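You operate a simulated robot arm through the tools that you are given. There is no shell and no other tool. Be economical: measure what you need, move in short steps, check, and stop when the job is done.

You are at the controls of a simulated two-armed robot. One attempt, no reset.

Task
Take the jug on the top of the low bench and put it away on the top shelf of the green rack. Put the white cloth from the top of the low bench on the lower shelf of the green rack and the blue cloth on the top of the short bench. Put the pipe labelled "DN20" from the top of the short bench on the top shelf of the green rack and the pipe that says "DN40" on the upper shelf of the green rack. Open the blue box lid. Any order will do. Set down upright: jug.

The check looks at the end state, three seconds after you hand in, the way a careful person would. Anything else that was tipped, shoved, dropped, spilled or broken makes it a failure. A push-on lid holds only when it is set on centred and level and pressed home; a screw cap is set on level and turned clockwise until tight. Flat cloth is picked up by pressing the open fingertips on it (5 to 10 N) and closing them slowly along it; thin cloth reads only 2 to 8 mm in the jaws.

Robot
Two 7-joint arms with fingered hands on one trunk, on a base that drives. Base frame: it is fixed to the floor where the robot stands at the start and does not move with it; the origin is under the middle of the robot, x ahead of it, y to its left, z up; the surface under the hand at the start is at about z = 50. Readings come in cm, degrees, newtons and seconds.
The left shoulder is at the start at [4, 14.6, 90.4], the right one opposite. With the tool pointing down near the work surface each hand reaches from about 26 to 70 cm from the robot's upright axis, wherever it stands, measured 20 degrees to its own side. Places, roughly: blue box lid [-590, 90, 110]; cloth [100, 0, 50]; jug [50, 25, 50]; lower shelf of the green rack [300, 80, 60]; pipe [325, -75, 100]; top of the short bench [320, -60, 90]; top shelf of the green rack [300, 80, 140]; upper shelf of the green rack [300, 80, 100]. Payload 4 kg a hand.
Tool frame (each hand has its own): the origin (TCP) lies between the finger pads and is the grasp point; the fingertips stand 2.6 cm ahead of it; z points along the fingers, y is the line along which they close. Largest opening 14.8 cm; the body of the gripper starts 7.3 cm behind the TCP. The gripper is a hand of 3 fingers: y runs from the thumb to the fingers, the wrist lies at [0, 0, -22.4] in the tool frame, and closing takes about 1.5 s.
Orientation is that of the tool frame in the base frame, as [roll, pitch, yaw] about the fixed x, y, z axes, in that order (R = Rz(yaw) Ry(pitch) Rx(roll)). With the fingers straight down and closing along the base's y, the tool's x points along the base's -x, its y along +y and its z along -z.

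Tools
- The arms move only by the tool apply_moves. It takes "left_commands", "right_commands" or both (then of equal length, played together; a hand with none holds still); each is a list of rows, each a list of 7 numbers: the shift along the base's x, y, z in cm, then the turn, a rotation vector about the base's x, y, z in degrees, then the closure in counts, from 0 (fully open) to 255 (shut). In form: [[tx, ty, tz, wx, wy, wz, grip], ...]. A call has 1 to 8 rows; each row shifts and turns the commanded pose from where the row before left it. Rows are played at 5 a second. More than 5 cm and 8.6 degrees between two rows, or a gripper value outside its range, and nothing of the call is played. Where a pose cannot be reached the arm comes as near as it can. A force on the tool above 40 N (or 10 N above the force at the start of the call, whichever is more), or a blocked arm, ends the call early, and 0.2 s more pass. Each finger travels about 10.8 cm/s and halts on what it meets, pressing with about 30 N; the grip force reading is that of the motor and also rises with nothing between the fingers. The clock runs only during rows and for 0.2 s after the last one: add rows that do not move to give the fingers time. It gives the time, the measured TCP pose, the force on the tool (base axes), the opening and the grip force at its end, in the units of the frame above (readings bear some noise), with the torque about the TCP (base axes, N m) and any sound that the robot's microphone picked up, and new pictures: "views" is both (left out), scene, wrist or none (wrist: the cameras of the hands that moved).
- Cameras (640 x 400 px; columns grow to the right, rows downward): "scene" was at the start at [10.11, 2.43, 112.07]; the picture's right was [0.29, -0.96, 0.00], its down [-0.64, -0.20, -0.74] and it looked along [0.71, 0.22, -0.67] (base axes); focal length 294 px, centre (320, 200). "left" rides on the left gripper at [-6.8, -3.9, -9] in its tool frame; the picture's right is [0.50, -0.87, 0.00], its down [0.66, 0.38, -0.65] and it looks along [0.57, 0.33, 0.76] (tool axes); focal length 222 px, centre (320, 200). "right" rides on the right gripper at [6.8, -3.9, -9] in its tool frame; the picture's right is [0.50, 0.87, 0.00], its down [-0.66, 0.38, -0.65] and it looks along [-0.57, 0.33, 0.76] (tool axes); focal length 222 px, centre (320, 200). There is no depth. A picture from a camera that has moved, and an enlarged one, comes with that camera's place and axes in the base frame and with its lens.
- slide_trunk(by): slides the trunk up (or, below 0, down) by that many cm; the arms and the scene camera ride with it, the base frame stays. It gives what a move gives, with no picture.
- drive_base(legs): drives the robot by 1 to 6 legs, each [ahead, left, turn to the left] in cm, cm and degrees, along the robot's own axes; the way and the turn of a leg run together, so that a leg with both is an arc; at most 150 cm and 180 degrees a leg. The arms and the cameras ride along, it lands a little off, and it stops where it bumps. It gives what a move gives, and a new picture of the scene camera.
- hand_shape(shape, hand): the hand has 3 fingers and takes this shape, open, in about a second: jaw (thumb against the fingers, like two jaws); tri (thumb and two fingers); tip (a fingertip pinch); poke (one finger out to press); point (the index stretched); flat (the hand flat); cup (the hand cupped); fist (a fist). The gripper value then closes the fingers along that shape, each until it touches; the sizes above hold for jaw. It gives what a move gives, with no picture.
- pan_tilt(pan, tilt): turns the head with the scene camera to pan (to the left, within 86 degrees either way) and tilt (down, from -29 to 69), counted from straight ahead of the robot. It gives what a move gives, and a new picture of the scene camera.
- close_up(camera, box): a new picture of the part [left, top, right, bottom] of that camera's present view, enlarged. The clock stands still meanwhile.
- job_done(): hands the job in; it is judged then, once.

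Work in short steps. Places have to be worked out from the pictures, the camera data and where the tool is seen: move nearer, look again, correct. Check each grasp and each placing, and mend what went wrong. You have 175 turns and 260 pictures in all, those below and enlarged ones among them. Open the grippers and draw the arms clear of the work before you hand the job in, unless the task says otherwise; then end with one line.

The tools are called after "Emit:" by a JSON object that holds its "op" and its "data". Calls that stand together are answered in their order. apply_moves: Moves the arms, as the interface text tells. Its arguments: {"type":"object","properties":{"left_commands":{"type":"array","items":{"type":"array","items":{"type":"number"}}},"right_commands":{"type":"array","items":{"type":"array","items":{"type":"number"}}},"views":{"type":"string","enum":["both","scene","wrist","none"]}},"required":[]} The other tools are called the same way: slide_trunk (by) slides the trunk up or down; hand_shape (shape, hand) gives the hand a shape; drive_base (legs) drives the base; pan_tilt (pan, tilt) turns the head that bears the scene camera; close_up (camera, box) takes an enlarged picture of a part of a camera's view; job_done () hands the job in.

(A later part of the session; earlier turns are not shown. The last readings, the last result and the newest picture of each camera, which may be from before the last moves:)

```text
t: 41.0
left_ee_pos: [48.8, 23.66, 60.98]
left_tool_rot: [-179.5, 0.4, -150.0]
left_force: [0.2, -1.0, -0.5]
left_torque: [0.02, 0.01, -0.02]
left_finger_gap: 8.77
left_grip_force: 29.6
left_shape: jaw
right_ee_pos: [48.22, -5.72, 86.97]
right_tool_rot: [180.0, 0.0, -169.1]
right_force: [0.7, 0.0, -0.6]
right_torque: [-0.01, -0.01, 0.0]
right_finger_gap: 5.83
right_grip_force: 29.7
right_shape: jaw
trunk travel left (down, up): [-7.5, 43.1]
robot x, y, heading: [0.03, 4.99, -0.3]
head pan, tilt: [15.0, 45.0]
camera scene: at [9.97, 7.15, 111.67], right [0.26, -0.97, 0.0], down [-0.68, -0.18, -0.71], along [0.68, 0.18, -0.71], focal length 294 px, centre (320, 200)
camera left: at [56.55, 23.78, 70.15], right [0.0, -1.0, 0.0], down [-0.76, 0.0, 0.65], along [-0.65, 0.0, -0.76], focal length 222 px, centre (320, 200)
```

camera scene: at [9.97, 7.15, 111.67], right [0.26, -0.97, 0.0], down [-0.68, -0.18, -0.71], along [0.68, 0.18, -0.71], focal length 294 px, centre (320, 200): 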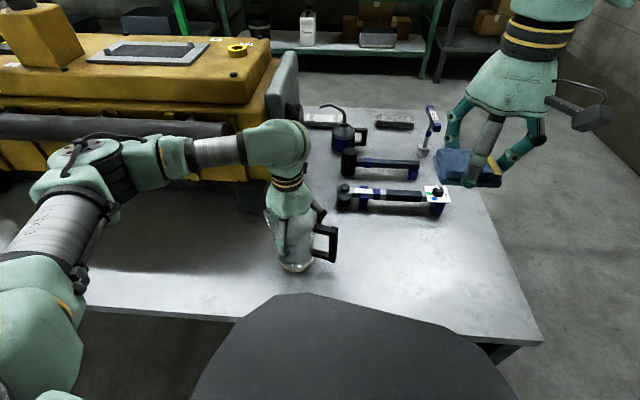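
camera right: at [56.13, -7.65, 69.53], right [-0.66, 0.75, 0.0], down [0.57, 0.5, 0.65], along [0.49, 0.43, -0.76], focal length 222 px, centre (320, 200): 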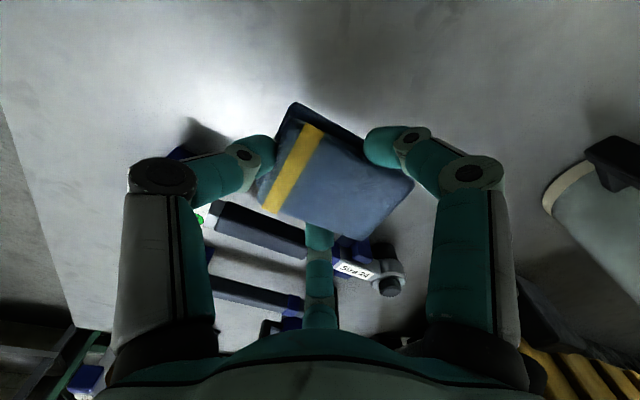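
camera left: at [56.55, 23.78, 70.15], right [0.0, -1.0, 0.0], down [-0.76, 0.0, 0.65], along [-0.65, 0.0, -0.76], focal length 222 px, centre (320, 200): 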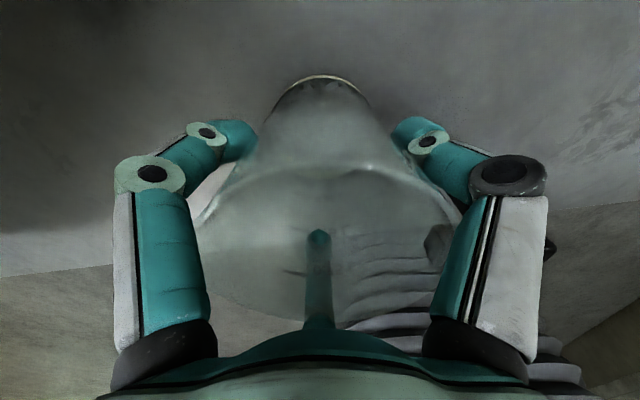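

Gap 8.8 cm at 30 N around the jug body. I lift slowly to test.

Emit:
{"op": "apply_moves", "data": {"left_commands": [[0, 0, 0, 0, 0, 0, 190], [0, 0, 0.5, 0, 0, 0, 190], [0, 0, 1, 0, 0, 0, 190], [0, 0, 2, 0, 0, 0, 190], [0, 0, 3, 0, 0, 0, 190], [0, 0, 3, 0, 0, 0, 190]], "views": "both"}}

```text
t: 42.4
left_ee_pos: [48.87, 23.99, 70.52]
left_tool_rot: [-179.6, 0.3, -149.9]
left_force: [-0.2, -0.3, -1.6]
left_torque: [0.01, 0.0, -0.04]
left_finger_gap: 8.84
left_grip_force: 29.9
left_shape: jaw
right_ee_pos: [48.2, -5.86, 86.94]
right_tool_rot: [180.0, 0.1, -169.1]
right_force: [-0.7, -0.3, -0.9]
right_torque: [-0.02, -0.02, 0.0]
right_finger_gap: 5.81
right_grip_force: 30.4
right_shape: jaw
trunk travel left (down, up): [-7.5, 43.1]
robot x, y, heading: [0.14, 4.8, -0.2]
head pan, tilt: [15.0, 45.0]
camera scene: at [9.94, 7.13, 111.67], right [0.26, -0.97, 0.0], down [-0.68, -0.18, -0.71], along [0.68, 0.18, -0.71], focal length 294 px, centre (320, 200)
camera left: at [56.5, 23.81, 79.65], right [0.0, -1.0, 0.0], down [-0.76, 0.0, 0.65], along [-0.65, 0.0, -0.76], focal length 222 px, centre (320, 200)
```

scene: 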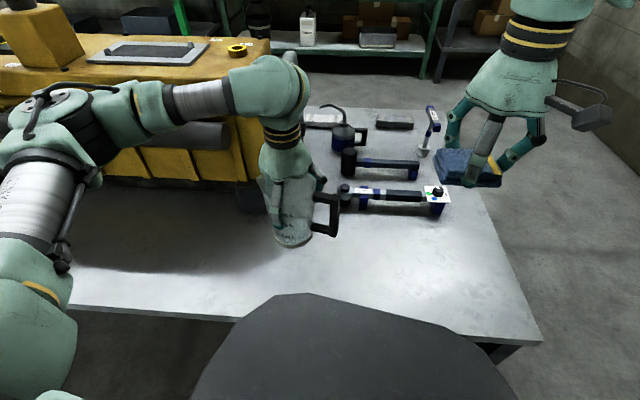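
left: 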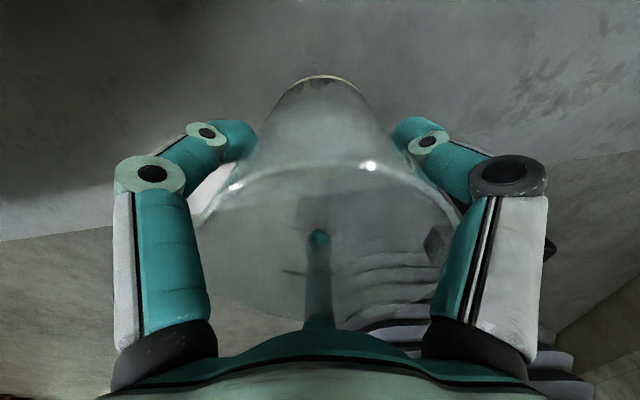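

The jug is held firmly. I raise it and draw it in, then back off and drive around the bench's right side to stand in front of the short bench.

Emit:
{"op": "apply_moves", "data": {"left_commands": [[-1.5, 0, 3, 0, 0, 0, 190], [-1.5, 0, 3, 0, 0, 0, 190], [-1.5, 0, 3, 0, 0, 0, 190], [-1.5, 0, 3, 0, 0, 0, 190], [-1, 0, 3, 0, 0, 0, 190]], "views": "none"}}

Emit:
{"op": "drive_base", "data": {"legs": [[-35, 0, 0], [0, -93, 0], [120, 0, 0], [105, 0, 0]]}}

Emit:
{"op": "pan_tilt", "data": {"pan": 15, "tilt": 22}}

```text
t: 43.6
left_ee_pos: [41.83, 23.88, 85.59]
left_tool_rot: [-179.5, 0.5, -150.0]
left_force: [0.3, -0.4, -1.4]
left_torque: [0.04, 0.0, -0.04]
left_finger_gap: 8.8
left_grip_force: 30.0
left_shape: jaw
right_ee_pos: [48.19, -5.87, 86.91]
right_tool_rot: [-180.0, 0.0, -169.1]
right_force: [-0.6, 0.1, -0.7]
right_torque: [0.01, 0.01, 0.03]
right_finger_gap: 5.79
right_grip_force: 29.9
right_shape: jaw
trunk travel left (down, up): [-7.5, 43.1]
robot x, y, heading: [0.2, 4.93, -0.3]
head pan, tilt: [15.0, 45.0]
```

```text
t: 61.1
left_ee_pos: [232.65, -72.36, 85.46]
left_tool_rot: [-179.5, 0.4, -151.1]
left_force: [-0.6, 0.2, -1.9]
left_torque: [0.04, -0.01, 0.0]
left_finger_gap: 8.82
left_grip_force: 29.9
left_shape: jaw
right_ee_pos: [238.47, -102.23, 86.83]
right_tool_rot: [179.9, 0.0, -170.3]
right_force: [0.2, 0.2, -0.3]
right_torque: [-0.03, -0.02, 0.0]
right_finger_gap: 5.83
right_grip_force: 29.5
right_shape: jaw
trunk travel left (down, up): [-7.5, 43.1]
robot x, y, heading: [190.76, -90.71, -1.1]
head pan, tilt: [15.0, 45.0]
camera scene: at [200.46, -88.45, 111.67], right [0.24, -0.97, 0.0], down [-0.69, -0.17, -0.71], along [0.69, 0.17, -0.71], focal length 294 px, centre (320, 200)
```

scene: 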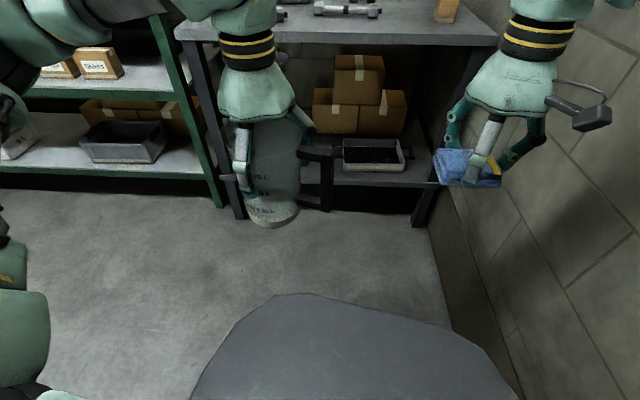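

```text
t: 62.0
left_ee_pos: [232.53, -72.42, 85.5]
left_tool_rot: [-179.4, 0.5, -151.2]
left_force: [0.5, -0.4, -1.4]
left_torque: [0.04, 0.01, -0.01]
left_finger_gap: 8.8
left_grip_force: 30.0
left_shape: jaw
right_ee_pos: [238.41, -102.12, 86.93]
right_tool_rot: [-179.9, 0.0, -170.2]
right_force: [0.5, -0.1, -0.7]
right_torque: [-0.02, 0.0, 0.01]
right_finger_gap: 5.82
right_grip_force: 30.8
right_shape: jaw
trunk travel left (down, up): [-7.5, 43.1]
robot x, y, heading: [190.53, -90.27, -1.1]
head pan, tilt: [15.0, 22.0]
camera scene: at [201.54, -88.18, 115.2], right [0.24, -0.97, 0.0], down [-0.36, -0.09, -0.93], along [0.9, 0.22, -0.38], focal length 294 px, centre (320, 200)
```

scene: 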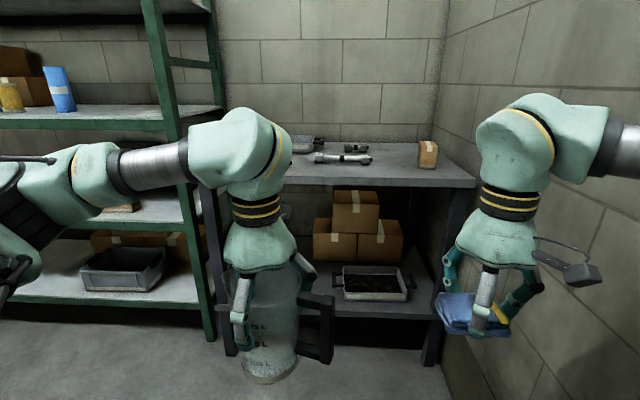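

The short bench is ahead-right with pipes on it. I raise the trunk 25 cm for a better view of its top.

Emit:
{"op": "slide_trunk", "data": {"by": 25}}

Emit:
{"op": "pan_tilt", "data": {"pan": 5, "tilt": 30}}

```text
t: 64.5
left_ee_pos: [232.74, -72.34, 110.42]
left_tool_rot: [-179.5, 0.5, -151.1]
left_force: [0.7, -0.7, -1.7]
left_torque: [0.06, -0.01, 0.0]
left_finger_gap: 8.8
left_grip_force: 29.8
left_shape: jaw
right_ee_pos: [238.47, -102.24, 111.94]
right_tool_rot: [180.0, 0.0, -170.2]
right_force: [0.2, 0.1, -0.4]
right_torque: [-0.05, -0.03, 0.02]
right_finger_gap: 5.82
right_grip_force: 29.8
right_shape: jaw
trunk travel left (down, up): [-32.5, 18.1]
robot x, y, heading: [190.36, -90.32, -1.2]
head pan, tilt: [15.0, 22.0]
```

```text
t: 65.3
left_ee_pos: [232.72, -72.44, 110.45]
left_tool_rot: [-179.5, 0.5, -151.1]
left_force: [0.5, 0.1, -0.7]
left_torque: [0.02, -0.01, 0.0]
left_finger_gap: 8.82
left_grip_force: 29.7
left_shape: jaw
right_ee_pos: [238.39, -102.12, 111.98]
right_tool_rot: [179.9, 0.0, -170.3]
right_force: [-0.5, -0.5, 0.6]
right_torque: [-0.02, 0.04, 0.01]
right_finger_gap: 5.8
right_grip_force: 30.2
right_shape: jaw
trunk travel left (down, up): [-32.5, 18.1]
robot x, y, heading: [190.19, -90.3, -1.0]
head pan, tilt: [5.0, 30.0]
camera scene: at [201.57, -89.78, 138.96], right [0.07, -1.0, 0.0], down [-0.5, -0.03, -0.87], along [0.86, 0.06, -0.5], focal length 294 px, centre (320, 200)
```

scene: 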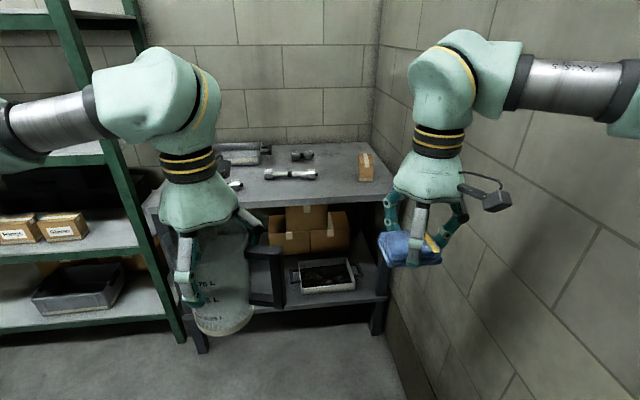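

Room axes are rotated about +11°. The bench front edge is at u≈266.5 (along the room axis). I raise the jug a little more, turn 12° left and drive 50 cm closer.

Emit:
{"op": "apply_moves", "data": {"left_commands": [[-0.5, 0, 2.5, 0, 0, 0, 190], [-0.5, 0, 2.5, 0, 0, 0, 190], [-0.5, 0, 2.5, 0, 0, 0, 190], [-0.5, 0, 2.5, 0, 0, 0, 190]], "views": "none"}}

Emit:
{"op": "drive_base", "data": {"legs": [[0, 0, 12], [50, 0, 0]]}}

Emit:
{"op": "pan_tilt", "data": {"pan": -10, "tilt": 42}}

```text
t: 66.3
left_ee_pos: [231.66, -71.97, 117.86]
left_tool_rot: [-179.5, 0.5, -151.2]
left_force: [0.1, 0.8, -1.8]
left_torque: [0.03, 0.02, -0.01]
left_finger_gap: 8.75
left_grip_force: 30.0
left_shape: jaw
left hand out of reach, approached as far as the arm can: row 3, 4
right_ee_pos: [238.45, -102.1, 112.01]
right_tool_rot: [180.0, 0.0, -170.3]
right_force: [-0.8, -0.3, -0.7]
right_torque: [-0.01, 0.02, 0.02]
right_finger_gap: 5.82
right_grip_force: 30.1
right_shape: jaw
trunk travel left (down, up): [-32.5, 18.1]
robot x, y, heading: [190.84, -90.58, -1.0]
head pan, tilt: [5.0, 30.0]
```

```text
t: 70.0
left_ee_pos: [275.24, -54.07, 117.85]
left_tool_rot: [-179.5, 0.5, -138.8]
left_force: [0.7, 0.2, -1.6]
left_torque: [0.04, -0.01, 0.0]
left_finger_gap: 8.79
left_grip_force: 29.4
left_shape: jaw
right_ee_pos: [288.44, -81.95, 112.14]
right_tool_rot: [-180.0, 0.0, -157.8]
right_force: [-0.1, 0.2, -0.3]
right_torque: [-0.01, -0.03, 0.0]
right_finger_gap: 5.81
right_grip_force: 30.2
right_shape: jaw
trunk travel left (down, up): [-32.5, 18.1]
robot x, y, heading: [239.0, -80.71, 11.2]
head pan, tilt: [5.0, 30.0]
camera scene: at [249.85, -77.9, 138.96], right [0.28, -0.96, 0.0], down [-0.48, -0.14, -0.87], along [0.83, 0.24, -0.5], focal length 294 px, centre (320, 200)
```

scene: 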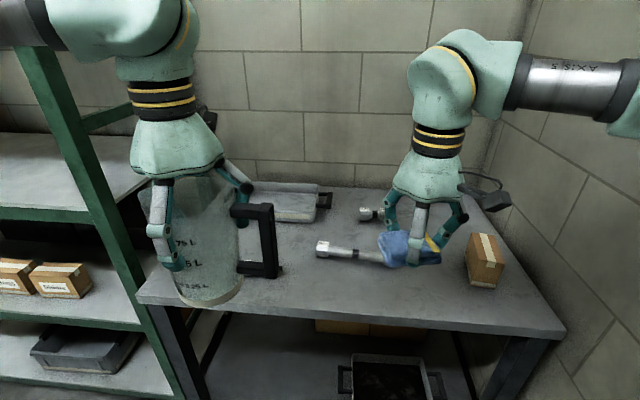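

```text
t: 70.7
left_ee_pos: [275.4, -53.98, 117.78]
left_tool_rot: [-179.4, 0.6, -138.7]
left_force: [0.0, 0.1, -1.2]
left_torque: [0.04, 0.03, 0.02]
left_finger_gap: 8.77
left_grip_force: 30.1
left_shape: jaw
right_ee_pos: [288.56, -81.93, 111.91]
right_tool_rot: [180.0, 0.0, -157.9]
right_force: [0.7, 0.2, -0.9]
right_torque: [-0.05, -0.02, -0.04]
right_finger_gap: 5.81
right_grip_force: 29.9
right_shape: jaw
trunk travel left (down, up): [-32.5, 18.1]
robot x, y, heading: [239.45, -80.75, 11.0]
head pan, tilt: [-10.0, 42.0]
camera scene: at [249.65, -80.21, 137.13], right [0.02, -1.0, 0.0], down [-0.67, -0.02, -0.74], along [0.74, 0.02, -0.67], focal length 294 px, centre (320, 200)
```

scene: 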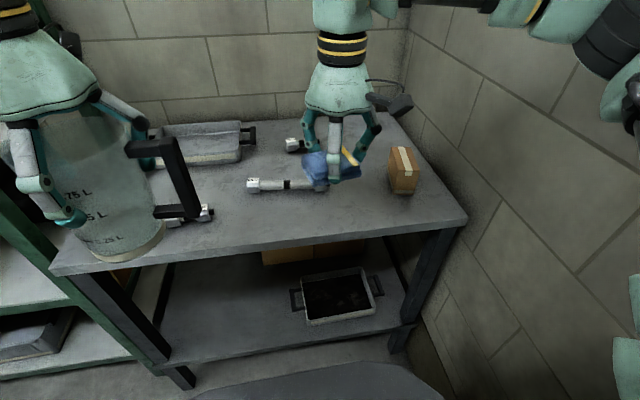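

I aim to put the blue cloth at about (298.5, -87.5): free area right of the pipe, in front of the small carton. I move over it and lower to z≈99.

Emit:
{"op": "apply_moves", "data": {"right_commands": [[2, -1.1, -1.5, 0, 0, 0, 215], [2, -1.1, -1.5, 0, 0, 0, 215], [2, -1.1, -1.5, 0, 0, 0, 215], [2, -1.1, -1.5, 0, 0, 0, 215], [2, -1.2, -1.5, 0, 0, 0, 215], [0, 0, -2, 0, 0, 0, 215], [0, 0, -2, 0, 0, 0, 215], [0, 0, -1, 0, 0, 0, 215]], "views": "both"}}

```text
t: 72.5
left_ee_pos: [275.49, -53.98, 117.83]
left_tool_rot: [-179.5, 0.6, -138.7]
left_force: [0.3, -0.6, -1.7]
left_torque: [0.0, 0.0, 0.01]
left_finger_gap: 8.77
left_grip_force: 29.4
left_shape: jaw
right_ee_pos: [298.56, -87.71, 99.45]
right_tool_rot: [-180.0, 0.0, -157.7]
right_force: [1.0, -0.4, 0.0]
right_torque: [-0.02, 0.01, 0.01]
right_finger_gap: 5.81
right_grip_force: 30.0
right_shape: jaw
trunk travel left (down, up): [-32.5, 18.1]
robot x, y, heading: [238.87, -80.72, 11.1]
head pan, tilt: [-10.0, 42.0]
camera scene: at [249.62, -80.24, 137.13], right [0.02, -1.0, 0.0], down [-0.67, -0.01, -0.74], along [0.74, 0.02, -0.67], focal length 294 px, centre (320, 200)
camera right: at [293.77, -93.73, 108.49], right [-0.79, 0.61, 0.0], down [0.46, 0.6, 0.65], along [0.4, 0.52, -0.76], focal length 222 px, centre (320, 200)
```

scene: 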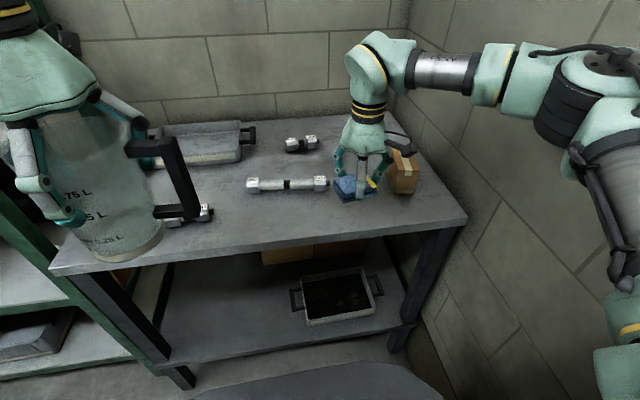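
right: 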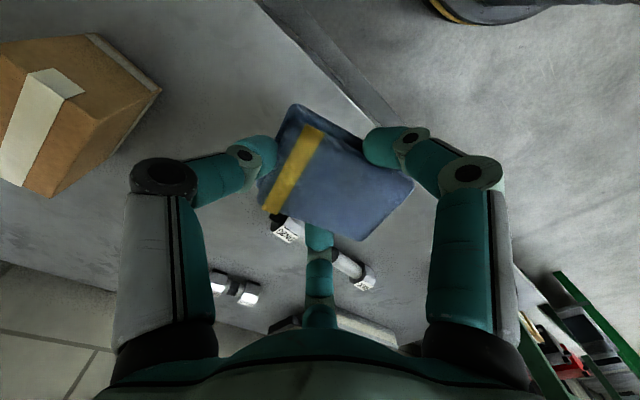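

The bench edge is close to the cloth's near corner, so I shift +2.5 cm in x, -1 in y, then lower until contact.

Emit:
{"op": "apply_moves", "data": {"right_commands": [[1.3, -0.5, 0, 0, 0, 0, 215], [1.2, -0.5, 0, 0, 0, 0, 215], [0, 0, -2, 0, 0, 0, 215], [0, 0, -1.5, 0, 0, 0, 215], [0, 0, -1, 0, 0, 0, 215], [0, 0, -0.5, 0, 0, 0, 215], [0, 0, -0.4, 0, 0, 0, 215], [0, 0, -0.3, 0, 0, 0, 215]], "views": "wrist"}}

```text
t: 74.3
left_ee_pos: [275.53, -54.12, 117.9]
left_tool_rot: [-179.6, 0.6, -138.8]
left_force: [-0.8, 0.8, -1.9]
left_torque: [0.0, 0.01, 0.01]
left_finger_gap: 8.74
left_grip_force: 30.2
left_shape: jaw
right_ee_pos: [301.02, -88.56, 93.79]
right_tool_rot: [-180.0, 0.0, -157.8]
right_force: [0.3, 0.0, -0.1]
right_torque: [-0.03, -0.01, -0.02]
right_finger_gap: 5.8
right_grip_force: 30.0
right_shape: jaw
trunk travel left (down, up): [-32.5, 18.1]
robot x, y, heading: [239.29, -80.4, 11.2]
head pan, tilt: [-10.0, 42.0]
camera right: at [296.22, -94.69, 102.85], right [-0.79, 0.61, 0.0], down [0.46, 0.6, 0.65], along [0.4, 0.52, -0.76], focal length 222 px, centre (320, 200)
```

right: 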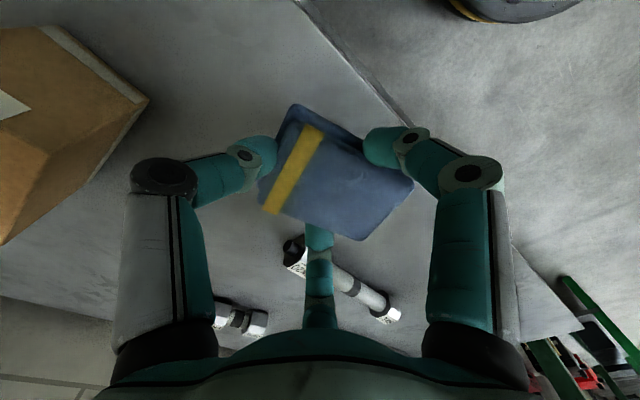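

Not yet in contact, and the spot is clear. I continue down in small steps.

Emit:
{"op": "apply_moves", "data": {"right_commands": [[0, 0, -0.3, 0, 0, 0, 215], [0, 0, -0.3, 0, 0, 0, 215], [0, 0, 0, 0, 0, 0, 215]], "views": "none"}}

```text
t: 75.1
left_ee_pos: [275.39, -54.18, 117.84]
left_tool_rot: [-179.4, 0.6, -138.8]
left_force: [0.5, 0.7, -1.6]
left_torque: [0.05, 0.02, 0.01]
left_finger_gap: 8.77
left_grip_force: 30.0
left_shape: jaw
right_ee_pos: [301.02, -88.65, 93.19]
right_tool_rot: [-180.0, 0.0, -157.7]
right_force: [0.0, -0.6, -1.1]
right_torque: [0.02, 0.01, -0.03]
right_finger_gap: 5.8
right_grip_force: 29.9
right_shape: jaw
trunk travel left (down, up): [-32.5, 18.1]
robot x, y, heading: [238.87, -80.78, 11.0]
head pan, tilt: [-10.0, 42.0]
```

Still free; further down.

Emit:
{"op": "apply_moves", "data": {"right_commands": [[0, 0, -0.4, 0, 0, 0, 215], [0, 0, -0.4, 0, 0, 0, 215], [0, 0, -0.4, 0, 0, 0, 215], [0, 0, 0, 0, 0, 0, 215]], "views": "none"}}

```text
t: 76.1
left_ee_pos: [275.45, -54.04, 117.88]
left_tool_rot: [-179.5, 0.6, -138.8]
left_force: [0.1, 0.4, -1.7]
left_torque: [-0.01, 0.04, 0.04]
left_finger_gap: 8.78
left_grip_force: 30.2
left_shape: jaw
right_ee_pos: [301.09, -88.66, 91.92]
right_tool_rot: [-180.0, 0.0, -157.8]
right_force: [0.4, -0.3, -0.4]
right_torque: [0.0, 0.01, 0.01]
right_finger_gap: 5.75
right_grip_force: 30.0
right_shape: jaw
trunk travel left (down, up): [-32.5, 18.1]
robot x, y, heading: [239.09, -81.0, 11.3]
head pan, tilt: [-10.0, 42.0]
```

Emit:
{"op": "apply_moves", "data": {"right_commands": [[0, 0, -0.5, 0, 0, 0, 215], [0, 0, -0.5, 0, 0, 0, 215], [0, 0, -0.5, 0, 0, 0, 215], [0, 0, -0.5, 0, 0, 0, 215], [0, 0, 0, 0, 0, 0, 215]], "views": "both"}}

```text
t: 77.3
left_ee_pos: [275.33, -53.93, 117.9]
left_tool_rot: [-179.5, 0.6, -138.7]
left_force: [0.1, 0.5, -1.2]
left_torque: [0.04, -0.01, 0.0]
left_finger_gap: 8.78
left_grip_force: 29.4
left_shape: jaw
right_ee_pos: [301.04, -88.59, 89.97]
right_tool_rot: [180.0, 0.1, -157.8]
right_force: [0.3, 0.1, 0.4]
right_torque: [0.01, 0.04, -0.03]
right_finger_gap: 5.77
right_grip_force: 30.5
right_shape: jaw
trunk travel left (down, up): [-32.5, 18.1]
robot x, y, heading: [239.12, -80.69, 11.2]
head pan, tilt: [-10.0, 42.0]
camera scene: at [249.61, -80.23, 137.13], right [0.02, -1.0, 0.0], down [-0.67, -0.01, -0.74], along [0.74, 0.02, -0.67], focal length 294 px, centre (320, 200)
camera right: at [296.23, -94.71, 99.03], right [-0.79, 0.61, 0.0], down [0.46, 0.6, 0.65], along [0.4, 0.52, -0.76], focal length 222 px, centre (320, 200)
```

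scene: 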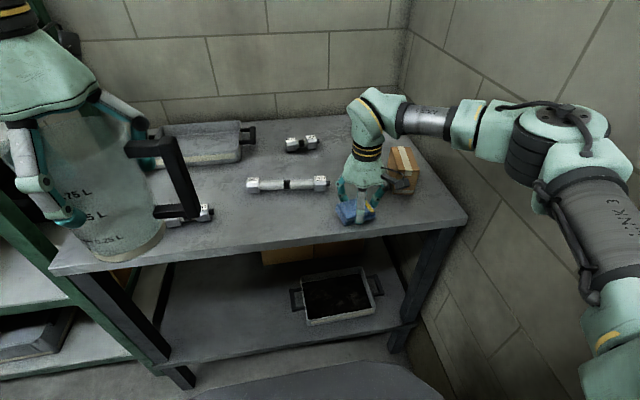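
right: 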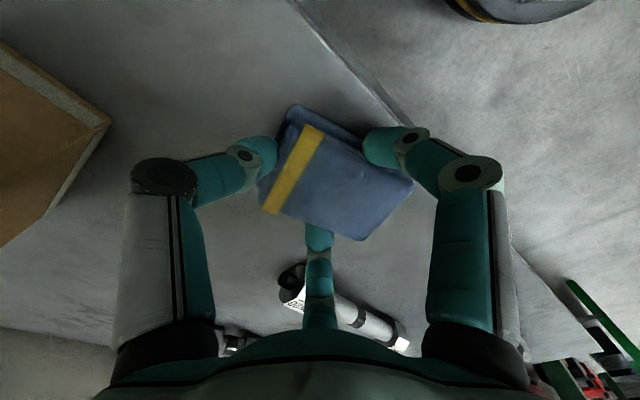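

Emit:
{"op": "apply_moves", "data": {"right_commands": [[0.3, 0, -0.5, 0, 0, 0, 215], [0.2, 0, -0.5, 0, 0, 0, 215], [0, 0, -0.5, 0, 0, 0, 215], [0, 0, -0.5, 0, 0, 0, 215], [0, 0, 0, 0, 0, 0, 215]], "views": "none"}}

```text
t: 78.2
left_ee_pos: [275.17, -54.02, 117.74]
left_tool_rot: [-179.5, 0.7, -138.8]
left_force: [0.0, -0.4, -1.6]
left_torque: [0.03, 0.01, 0.02]
left_finger_gap: 8.75
left_grip_force: 30.3
left_shape: jaw
right_ee_pos: [301.63, -88.65, 89.57]
right_tool_rot: [179.9, 0.7, -158.1]
right_force: [-6.2, -1.9, 22.6]
right_torque: [-0.67, 0.6, -0.17]
right_finger_gap: 5.92
right_grip_force: 29.9
right_shape: jaw
trunk travel left (down, up): [-32.5, 18.1]
robot x, y, heading: [239.32, -80.87, 11.2]
head pan, tilt: [-10.0, 42.0]
stopped in row 4 (right hand): the force on the tool passed its limit at 44 N (the readings are from after the stop); the commanded pose is now the measured one
```

Contact: bench top is at z≈86. I ease up slightly and open the fingers partway.

Emit:
{"op": "apply_moves", "data": {"right_commands": [[0, 0, 0.3, 0, 0, 0, 190], [0, 0, 0.1, 0, 0, 0, 150], [0, 0, 0, 0, 0, 0, 110], [0, 0, 0, 0, 0, 0, 105], [0, 0, 1, 0, 0, 0, 105], [0, 0, 2, 0, 0, 0, 105], [0, 0, 3, 0, 0, 0, 105], [0, 0, 4, 0, 0, 0, 105]], "views": "wrist"}}

```text
t: 80.0
left_ee_pos: [275.33, -53.92, 117.81]
left_tool_rot: [-179.5, 0.6, -138.8]
left_force: [0.9, 0.2, -1.0]
left_torque: [0.02, 0.02, -0.02]
left_finger_gap: 8.78
left_grip_force: 30.2
left_shape: jaw
right_ee_pos: [301.53, -88.52, 99.53]
right_tool_rot: [-179.9, 0.4, -157.9]
right_force: [-0.3, -0.9, 0.2]
right_torque: [-0.01, -0.06, 0.02]
right_finger_gap: 8.68
right_grip_force: 0.1
right_shape: jaw
trunk travel left (down, up): [-32.5, 18.1]
robot x, y, heading: [239.25, -81.05, 11.1]
head pan, tilt: [-10.0, 42.0]
camera right: at [296.74, -94.65, 108.54], right [-0.79, 0.61, 0.0], down [0.46, 0.59, 0.66], along [0.41, 0.52, -0.75], focal length 222 px, centre (320, 200)
```

right: 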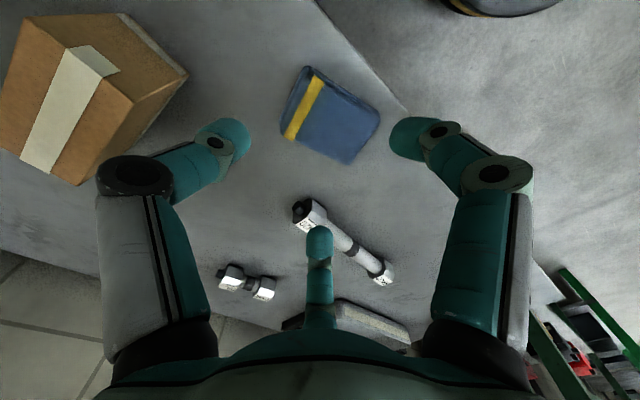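

The blue cloth lies flat on the bench. Now I read the pipe labels.

Emit:
{"op": "close_up", "data": {"camera": "right", "box": [190, 180, 430, 330]}}

Emit:
{"op": "close_up", "data": {"camera": "scene", "box": [140, 110, 340, 240]}}

```text
2.67 times, centred on (310, 255) of right
camera zoom: at [296.74, -94.65, 108.54], right [-0.79, 0.61, 0.0], down [0.46, 0.59, 0.66], along [0.41, 0.52, -0.75], focal length 592 px, centre (347, 53)
```

zoom: 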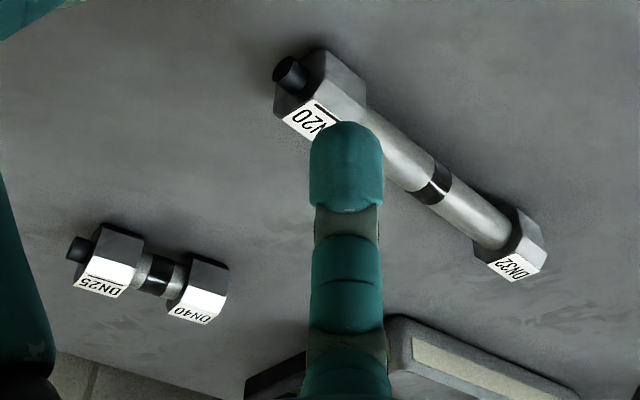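

```text
3.08 times, centred on (240, 175) of scene
camera zoom: at [249.5, -80.21, 137.14], right [0.02, -1.0, 0.0], down [-0.67, -0.01, -0.74], along [0.74, 0.02, -0.67], focal length 906 px, centre (566, 277)
```

zoom: 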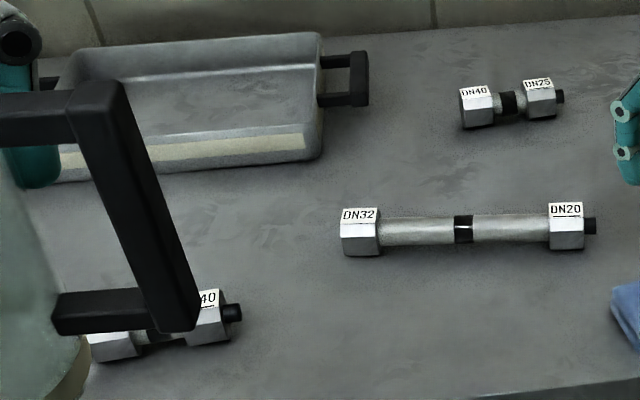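

The long pipe has DN32 and DN20 ends, the short far one DN40 and DN25; a third pipe is hidden behind the jug. I draw the jug back to see it.

Emit:
{"op": "apply_moves", "data": {"left_commands": [[-2.5, -0.5, 0, 0, 0, 0, 190], [-2.5, -0.5, 0, 0, 0, 0, 190], [-2.5, -0.5, 0, 0, 0, 0, 190], [-2.5, -0.5, 0, 0, 0, 0, 190]], "views": "none"}}

Emit:
{"op": "pan_tilt", "data": {"pan": 8, "tilt": 42}}

Emit:
{"op": "close_up", "data": {"camera": "scene", "box": [200, 100, 440, 250]}}

```text
t: 81.0
left_ee_pos: [273.8, -54.34, 117.78]
left_tool_rot: [-179.3, 0.8, -138.8]
left_force: [-0.1, 0.5, -1.5]
left_torque: [0.05, -0.02, 0.03]
left_finger_gap: 8.77
left_grip_force: 29.9
left_shape: jaw
left hand out of reach, approached as far as the arm can: row 1, 2, 3, 4
right_ee_pos: [301.79, -88.55, 99.46]
right_tool_rot: [180.0, 0.5, -157.9]
right_force: [0.4, -0.2, -0.2]
right_torque: [0.01, 0.0, -0.03]
right_finger_gap: 8.63
right_grip_force: 0.1
right_shape: jaw
trunk travel left (down, up): [-32.5, 18.1]
robot x, y, heading: [239.18, -81.23, 11.3]
head pan, tilt: [-10.0, 42.0]
```

```text
t: 81.8
left_ee_pos: [273.86, -54.44, 117.78]
left_tool_rot: [-179.3, 0.9, -138.8]
left_force: [0.5, 0.4, -1.9]
left_torque: [0.03, 0.01, -0.01]
left_finger_gap: 8.8
left_grip_force: 30.3
left_shape: jaw
right_ee_pos: [301.75, -88.53, 99.45]
right_tool_rot: [179.9, 0.4, -157.9]
right_force: [0.3, 0.4, 0.0]
right_torque: [0.02, -0.01, 0.01]
right_finger_gap: 8.64
right_grip_force: 0.0
right_shape: jaw
trunk travel left (down, up): [-32.5, 18.1]
robot x, y, heading: [239.39, -80.81, 11.2]
head pan, tilt: [8.0, 42.0]
camera scene: at [249.13, -77.69, 137.13], right [0.33, -0.94, 0.0], down [-0.63, -0.22, -0.74], along [0.7, 0.24, -0.67], focal length 294 px, centre (320, 200)
```

scene: 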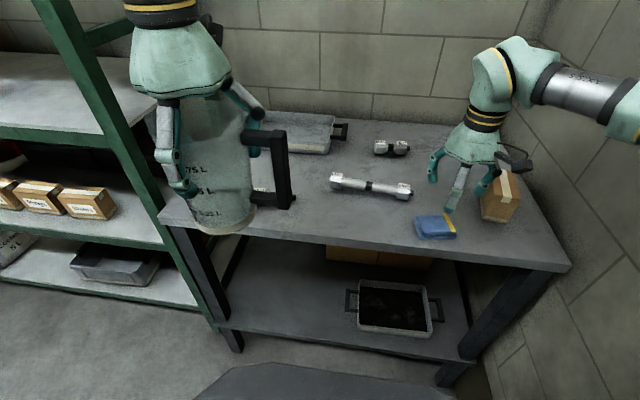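

```text
2.67 times, centred on (320, 175) of scene
camera zoom: at [249.13, -77.69, 137.13], right [0.33, -0.94, 0.0], down [-0.63, -0.22, -0.74], along [0.7, 0.24, -0.67], focal length 785 px, centre (320, 267)
```

zoom: 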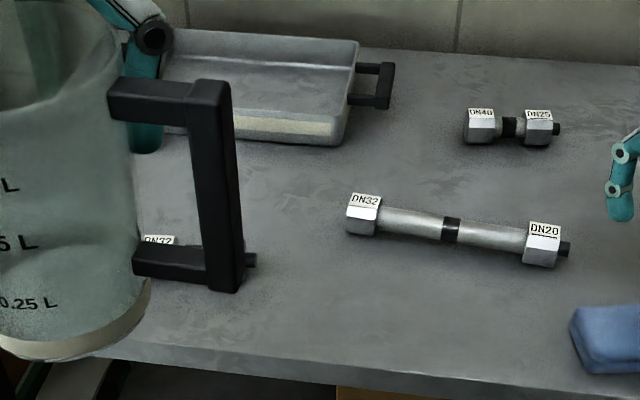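

The long pipe (DN32/DN20) is the only one with DN20 seen; its centre is at about (309.8, -70.5). I bring the right hand over it, turned +11.6° so one finger opposes two across the pipe.

Emit:
{"op": "apply_moves", "data": {"right_commands": [[1.3, 3, 0.5, 0, 0, 2, 60], [1.3, 3, 0, 0, 0, 2, 60], [1.3, 3, 0, 0, 0, 2, 60], [1.3, 3, 0, 0, 0, 2, 60], [1.4, 3, 0, 0, 0, 2, 80], [1.4, 3, 0, 0, 0, 1.6, 90]], "views": "both"}}

```text
t: 83.2
left_ee_pos: [273.88, -54.43, 117.82]
left_tool_rot: [-179.2, 0.9, -138.8]
left_force: [-0.5, -0.5, -1.0]
left_torque: [0.07, 0.0, 0.0]
left_finger_gap: 8.79
left_grip_force: 30.2
left_shape: jaw
right_ee_pos: [305.07, -73.12, 100.55]
right_tool_rot: [179.6, 0.6, -147.9]
right_force: [-0.4, 0.8, -0.5]
right_torque: [0.02, 0.02, -0.02]
right_finger_gap: 9.63
right_grip_force: 0.1
right_shape: jaw
right hand out of reach, approached as far as the arm can: row 5, 6
trunk travel left (down, up): [-32.5, 18.1]
robot x, y, heading: [239.4, -80.81, 11.2]
head pan, tilt: [8.0, 42.0]
camera scene: at [249.12, -77.73, 137.13], right [0.33, -0.94, 0.0], down [-0.63, -0.22, -0.74], along [0.7, 0.24, -0.67], focal length 294 px, centre (320, 200)
camera right: at [301.31, -79.98, 109.53], right [-0.88, 0.47, 0.0], down [0.35, 0.66, 0.66], along [0.31, 0.58, -0.75], focal length 222 px, centre (320, 200)
```

scene: 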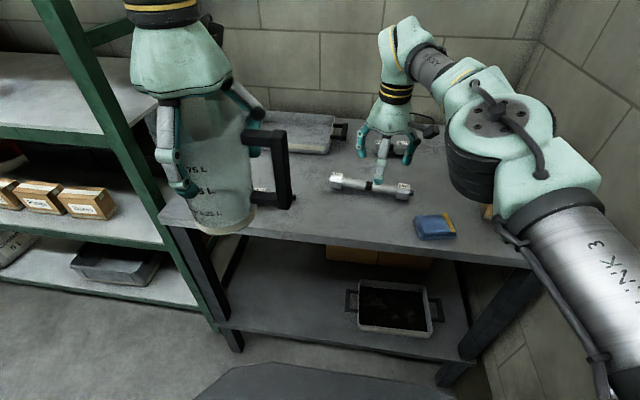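
right: 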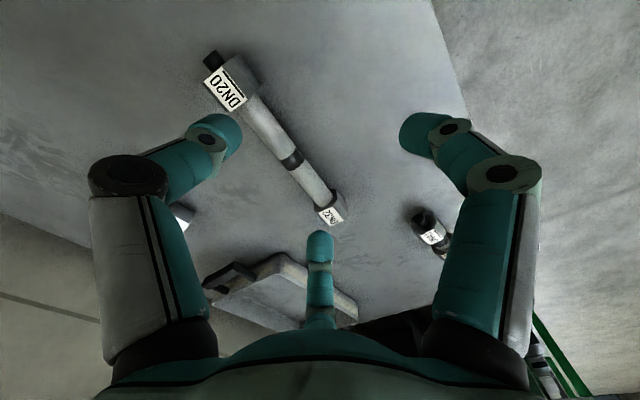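

The arm is at its reach limit; I drive 9 cm nearer (all hands are well above the bench items) and look again.

Emit:
{"op": "drive_base", "data": {"legs": [[9, 0, 0]]}}

Emit:
{"op": "apply_moves", "data": {"right_commands": [[-1, 0, 0, 0, 0, 0, 90], [-1, 0, 0, 0, 0, 0, 90]], "views": "wrist"}}

```text
t: 84.3
left_ee_pos: [282.34, -52.7, 117.9]
left_tool_rot: [-179.3, 0.9, -138.9]
left_force: [0.4, -0.1, -1.7]
left_torque: [0.03, 0.0, 0.0]
left_finger_gap: 8.77
left_grip_force: 29.7
left_shape: jaw
right_ee_pos: [313.72, -71.23, 100.63]
right_tool_rot: [179.9, 0.6, -147.9]
right_force: [-0.6, 0.6, -0.3]
right_torque: [0.03, 0.02, 0.01]
right_finger_gap: 9.63
right_grip_force: 0.0
right_shape: jaw
trunk travel left (down, up): [-32.5, 18.1]
robot x, y, heading: [247.84, -78.93, 11.0]
head pan, tilt: [8.0, 42.0]
camera scene: at [257.73, -75.96, 137.14], right [0.33, -0.94, 0.0], down [-0.63, -0.22, -0.74], along [0.7, 0.24, -0.67], focal length 294 px, centre (320, 200)
```

scene: 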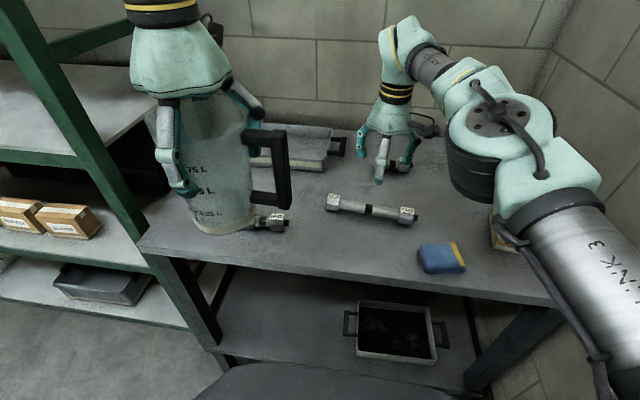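

```text
t: 84.9
left_ee_pos: [282.5, -52.57, 117.8]
left_tool_rot: [-179.3, 0.9, -138.8]
left_force: [-0.4, 0.2, -1.6]
left_torque: [0.01, 0.01, -0.02]
left_finger_gap: 8.76
left_grip_force: 30.2
left_shape: jaw
right_ee_pos: [311.93, -71.22, 100.6]
right_tool_rot: [179.8, 0.7, -147.7]
right_force: [0.0, -0.2, -0.7]
right_torque: [-0.01, 0.02, 0.01]
right_finger_gap: 9.63
right_grip_force: 0.1
right_shape: jaw
trunk travel left (down, up): [-32.5, 18.1]
robot x, y, heading: [247.76, -78.99, 11.5]
head pan, tilt: [8.0, 42.0]
camera right: at [308.1, -78.15, 109.56], right [-0.88, 0.47, 0.0], down [0.35, 0.66, 0.66], along [0.31, 0.58, -0.75], focal length 222 px, centre (320, 200)
```

right: 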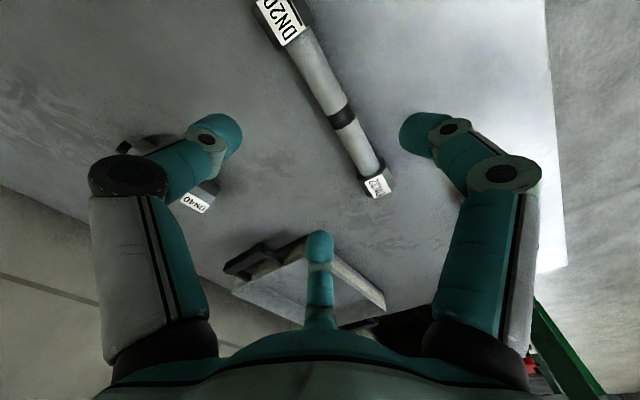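

Pipe centre is at (310.1, -70). I shift and lower to z≈90.3.

Emit:
{"op": "apply_moves", "data": {"right_commands": [[-0.9, 0.5, -1, 0, 0, 0, 90], [-0.9, 0.6, -2, 0, 0, 0, 90], [0, 0, -2, 0, 0, 0, 90], [0, 0, -2, 0, 0, 0, 90], [0, 0, -1.5, 0, 0, 0, 90], [0, 0, -1, 0, 0, 0, 90], [0, 0, -0.5, 0, 0, 0, 90]], "views": "wrist"}}

```text
t: 86.5
left_ee_pos: [282.5, -52.58, 117.76]
left_tool_rot: [-179.3, 0.9, -138.9]
left_force: [0.4, -0.1, -1.0]
left_torque: [0.03, 0.0, 0.03]
left_finger_gap: 8.78
left_grip_force: 29.7
left_shape: jaw
right_ee_pos: [310.09, -70.14, 90.61]
right_tool_rot: [179.9, 0.6, -147.8]
right_force: [0.0, -0.1, 0.6]
right_torque: [0.01, -0.02, -0.04]
right_finger_gap: 9.6
right_grip_force: 0.1
right_shape: jaw
trunk travel left (down, up): [-32.5, 18.1]
robot x, y, heading: [247.62, -78.8, 11.0]
head pan, tilt: [8.0, 42.0]
camera right: at [306.3, -77.04, 99.51], right [-0.88, 0.47, 0.0], down [0.35, 0.66, 0.66], along [0.31, 0.58, -0.75], focal length 222 px, centre (320, 200)
```

right: 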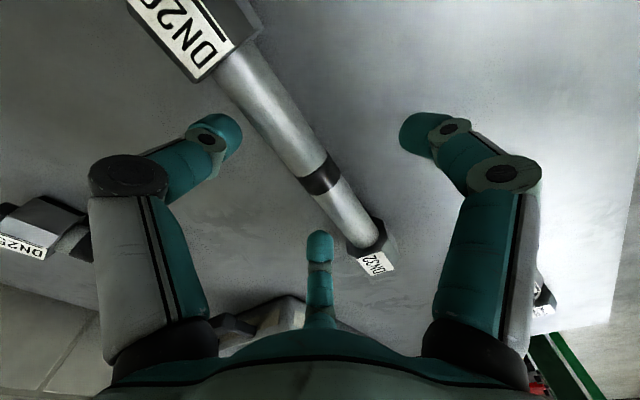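

The pipe lies between one finger and the other two. I lower 0.5 cm and close.

Emit:
{"op": "apply_moves", "data": {"right_commands": [[0, 0, -0.4, 0, 0, 0, 100], [0, 0, 0, 0, 0, 0, 130], [0, 0, 0, 0, 0, 0, 160], [0, 0, 0, 0, 0, 0, 190], [0, 0, 0, 0, 0, 0, 220], [0, 0, 0, 0, 0, 0, 240], [0, 0, 0, 0, 0, 0, 240]], "views": "wrist"}}

```text
t: 88.1
left_ee_pos: [282.46, -52.57, 117.87]
left_tool_rot: [-179.2, 0.9, -138.8]
left_force: [-0.6, -0.8, -1.8]
left_torque: [0.05, 0.0, 0.01]
left_finger_gap: 8.77
left_grip_force: 29.5
left_shape: jaw
right_ee_pos: [310.04, -70.14, 90.2]
right_tool_rot: [180.0, 0.7, -147.8]
right_force: [-0.4, -0.3, 3.7]
right_torque: [-0.12, -0.01, 0.13]
right_finger_gap: 1.42
right_grip_force: 29.7
right_shape: jaw
trunk travel left (down, up): [-32.5, 18.1]
robot x, y, heading: [247.85, -78.98, 11.4]
head pan, tilt: [8.0, 42.0]
camera right: at [306.29, -77.02, 99.17], right [-0.88, 0.47, 0.0], down [0.35, 0.66, 0.66], along [0.31, 0.58, -0.75], focal length 222 px, centre (320, 200)
```

right: 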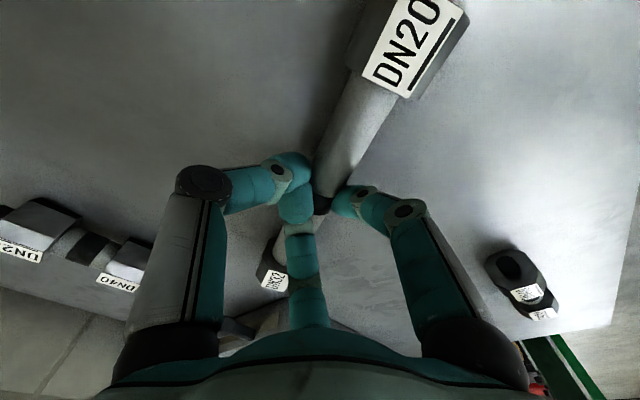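

The pipe turned a bit but is pinched near its band. I lift gently to check.

Emit:
{"op": "apply_moves", "data": {"right_commands": [[0, 0, 0.5, 0, 0, 0, 245], [0, 0, 1, 0, 0, 0, 245], [0, 0, 2, 0, 0, 0, 245], [0, 0, 3, 0, 0, 0, 245], [0, 0, 3, 0, 0, 0, 245]], "views": "both"}}

```text
t: 89.3
left_ee_pos: [282.52, -52.63, 117.8]
left_tool_rot: [-179.3, 0.9, -138.7]
left_force: [0.2, -0.2, -1.5]
left_torque: [0.04, 0.01, 0.0]
left_finger_gap: 8.75
left_grip_force: 30.7
left_shape: jaw
right_ee_pos: [309.97, -70.02, 99.79]
right_tool_rot: [179.9, 0.5, -147.7]
right_force: [0.3, 0.4, -3.1]
right_torque: [-0.03, 0.04, 0.01]
right_finger_gap: 1.26
right_grip_force: 30.0
right_shape: jaw
trunk travel left (down, up): [-32.5, 18.1]
robot x, y, heading: [247.55, -78.88, 11.2]
head pan, tilt: [8.0, 42.0]
camera scene: at [257.86, -75.9, 137.13], right [0.33, -0.94, 0.0], down [-0.63, -0.22, -0.74], along [0.7, 0.24, -0.67], focal length 294 px, centre (320, 200)
camera right: at [306.2, -77.02, 108.69], right [-0.88, 0.47, 0.0], down [0.35, 0.66, 0.66], along [0.31, 0.58, -0.75], focal length 222 px, centre (320, 200)
```

scene: 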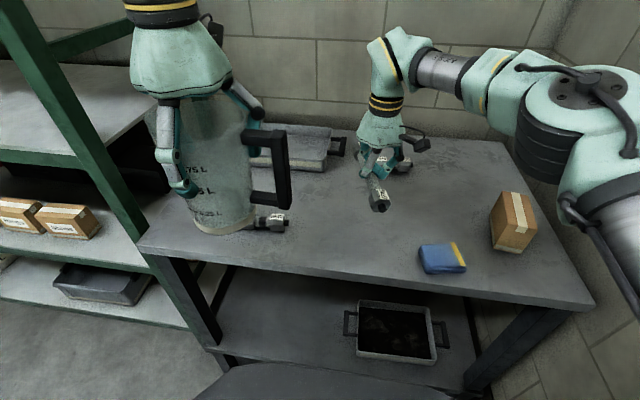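
right: 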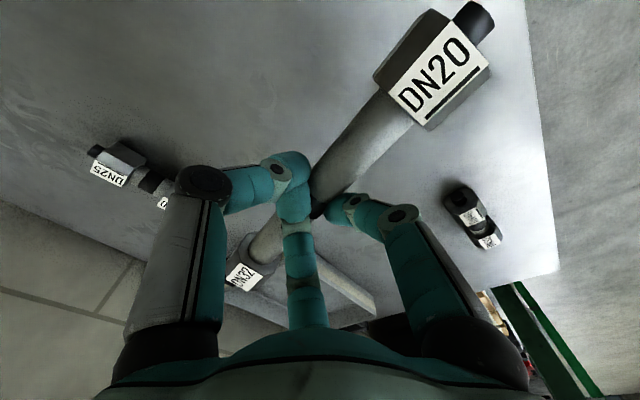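

Pipe held (3 N). I zoom to read the third pipe's labels.

Emit:
{"op": "close_up", "data": {"camera": "right", "box": [420, 160, 540, 270]}}

Emit:
{"op": "close_up", "data": {"camera": "scene", "box": [330, 120, 430, 230]}}

```text
3.64 times, centred on (480, 215) of right
camera zoom: at [306.2, -77.02, 108.69], right [-0.88, 0.47, 0.0], down [0.35, 0.66, 0.66], along [0.31, 0.58, -0.75], focal length 808 px, centre (-262, 146)
```

zoom: 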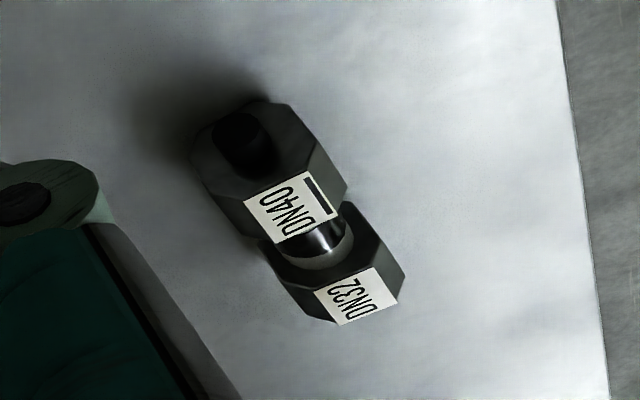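

```text
3.64 times, centred on (380, 175) of scene
camera zoom: at [257.86, -75.9, 137.13], right [0.33, -0.94, 0.0], down [-0.63, -0.22, -0.74], along [0.7, 0.24, -0.67], focal length 1070 px, centre (102, 291)
```

zoom: 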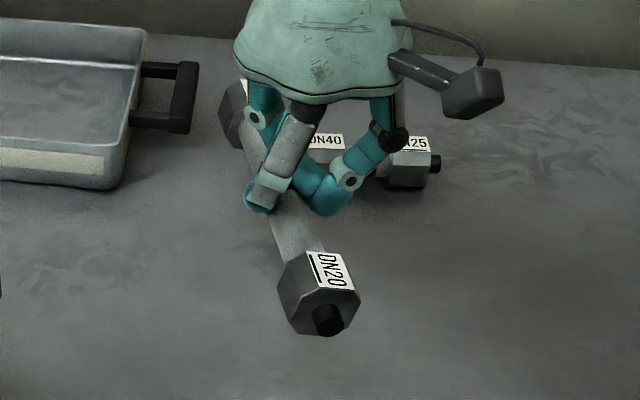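

Labels at the plug ends seem underlined (DN20 here, DN40 on the third pipe). I check the far pipe's labels too.

Emit:
{"op": "apply_moves", "data": {"right_commands": [[-2, 0, 1, 0, 0, 0, 245], [-2, 0, 1, 0, 0, 0, 245]], "views": "wrist"}}

Emit:
{"op": "close_up", "data": {"camera": "right", "box": [70, 130, 210, 220]}}

```text
t: 89.9
left_ee_pos: [282.47, -52.7, 117.76]
left_tool_rot: [-179.3, 0.9, -138.9]
left_force: [-0.3, 0.0, -1.2]
left_torque: [0.03, -0.02, 0.03]
left_finger_gap: 8.77
left_grip_force: 29.6
left_shape: jaw
right_ee_pos: [305.97, -70.09, 101.68]
right_tool_rot: [179.9, 0.7, -147.8]
right_force: [-0.1, 1.2, -3.8]
right_torque: [-0.04, 0.03, 0.0]
right_finger_gap: 1.24
right_grip_force: 30.2
right_shape: jaw
trunk travel left (down, up): [-32.5, 18.1]
robot x, y, heading: [247.88, -79.63, 11.1]
head pan, tilt: [8.0, 42.0]
camera right: at [302.21, -77.04, 110.69], right [-0.88, 0.47, 0.0], down [0.35, 0.66, 0.66], along [0.31, 0.58, -0.75], focal length 222 px, centre (320, 200)
```

right: 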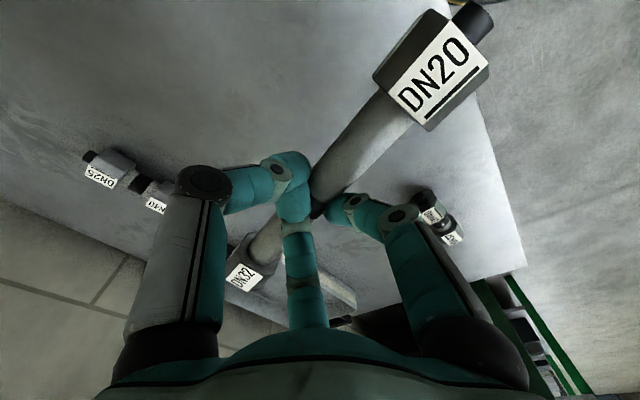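

```text
4.44 times, centred on (140, 175) of right
camera zoom: at [302.21, -77.04, 110.69], right [-0.88, 0.47, 0.0], down [0.35, 0.66, 0.66], along [0.31, 0.58, -0.75], focal length 987 px, centre (1120, 311)
```

zoom: 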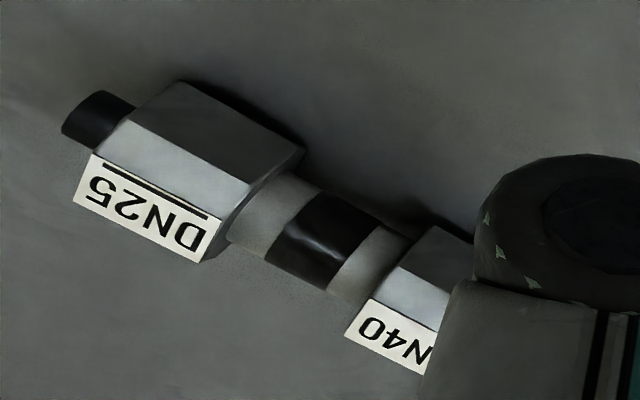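

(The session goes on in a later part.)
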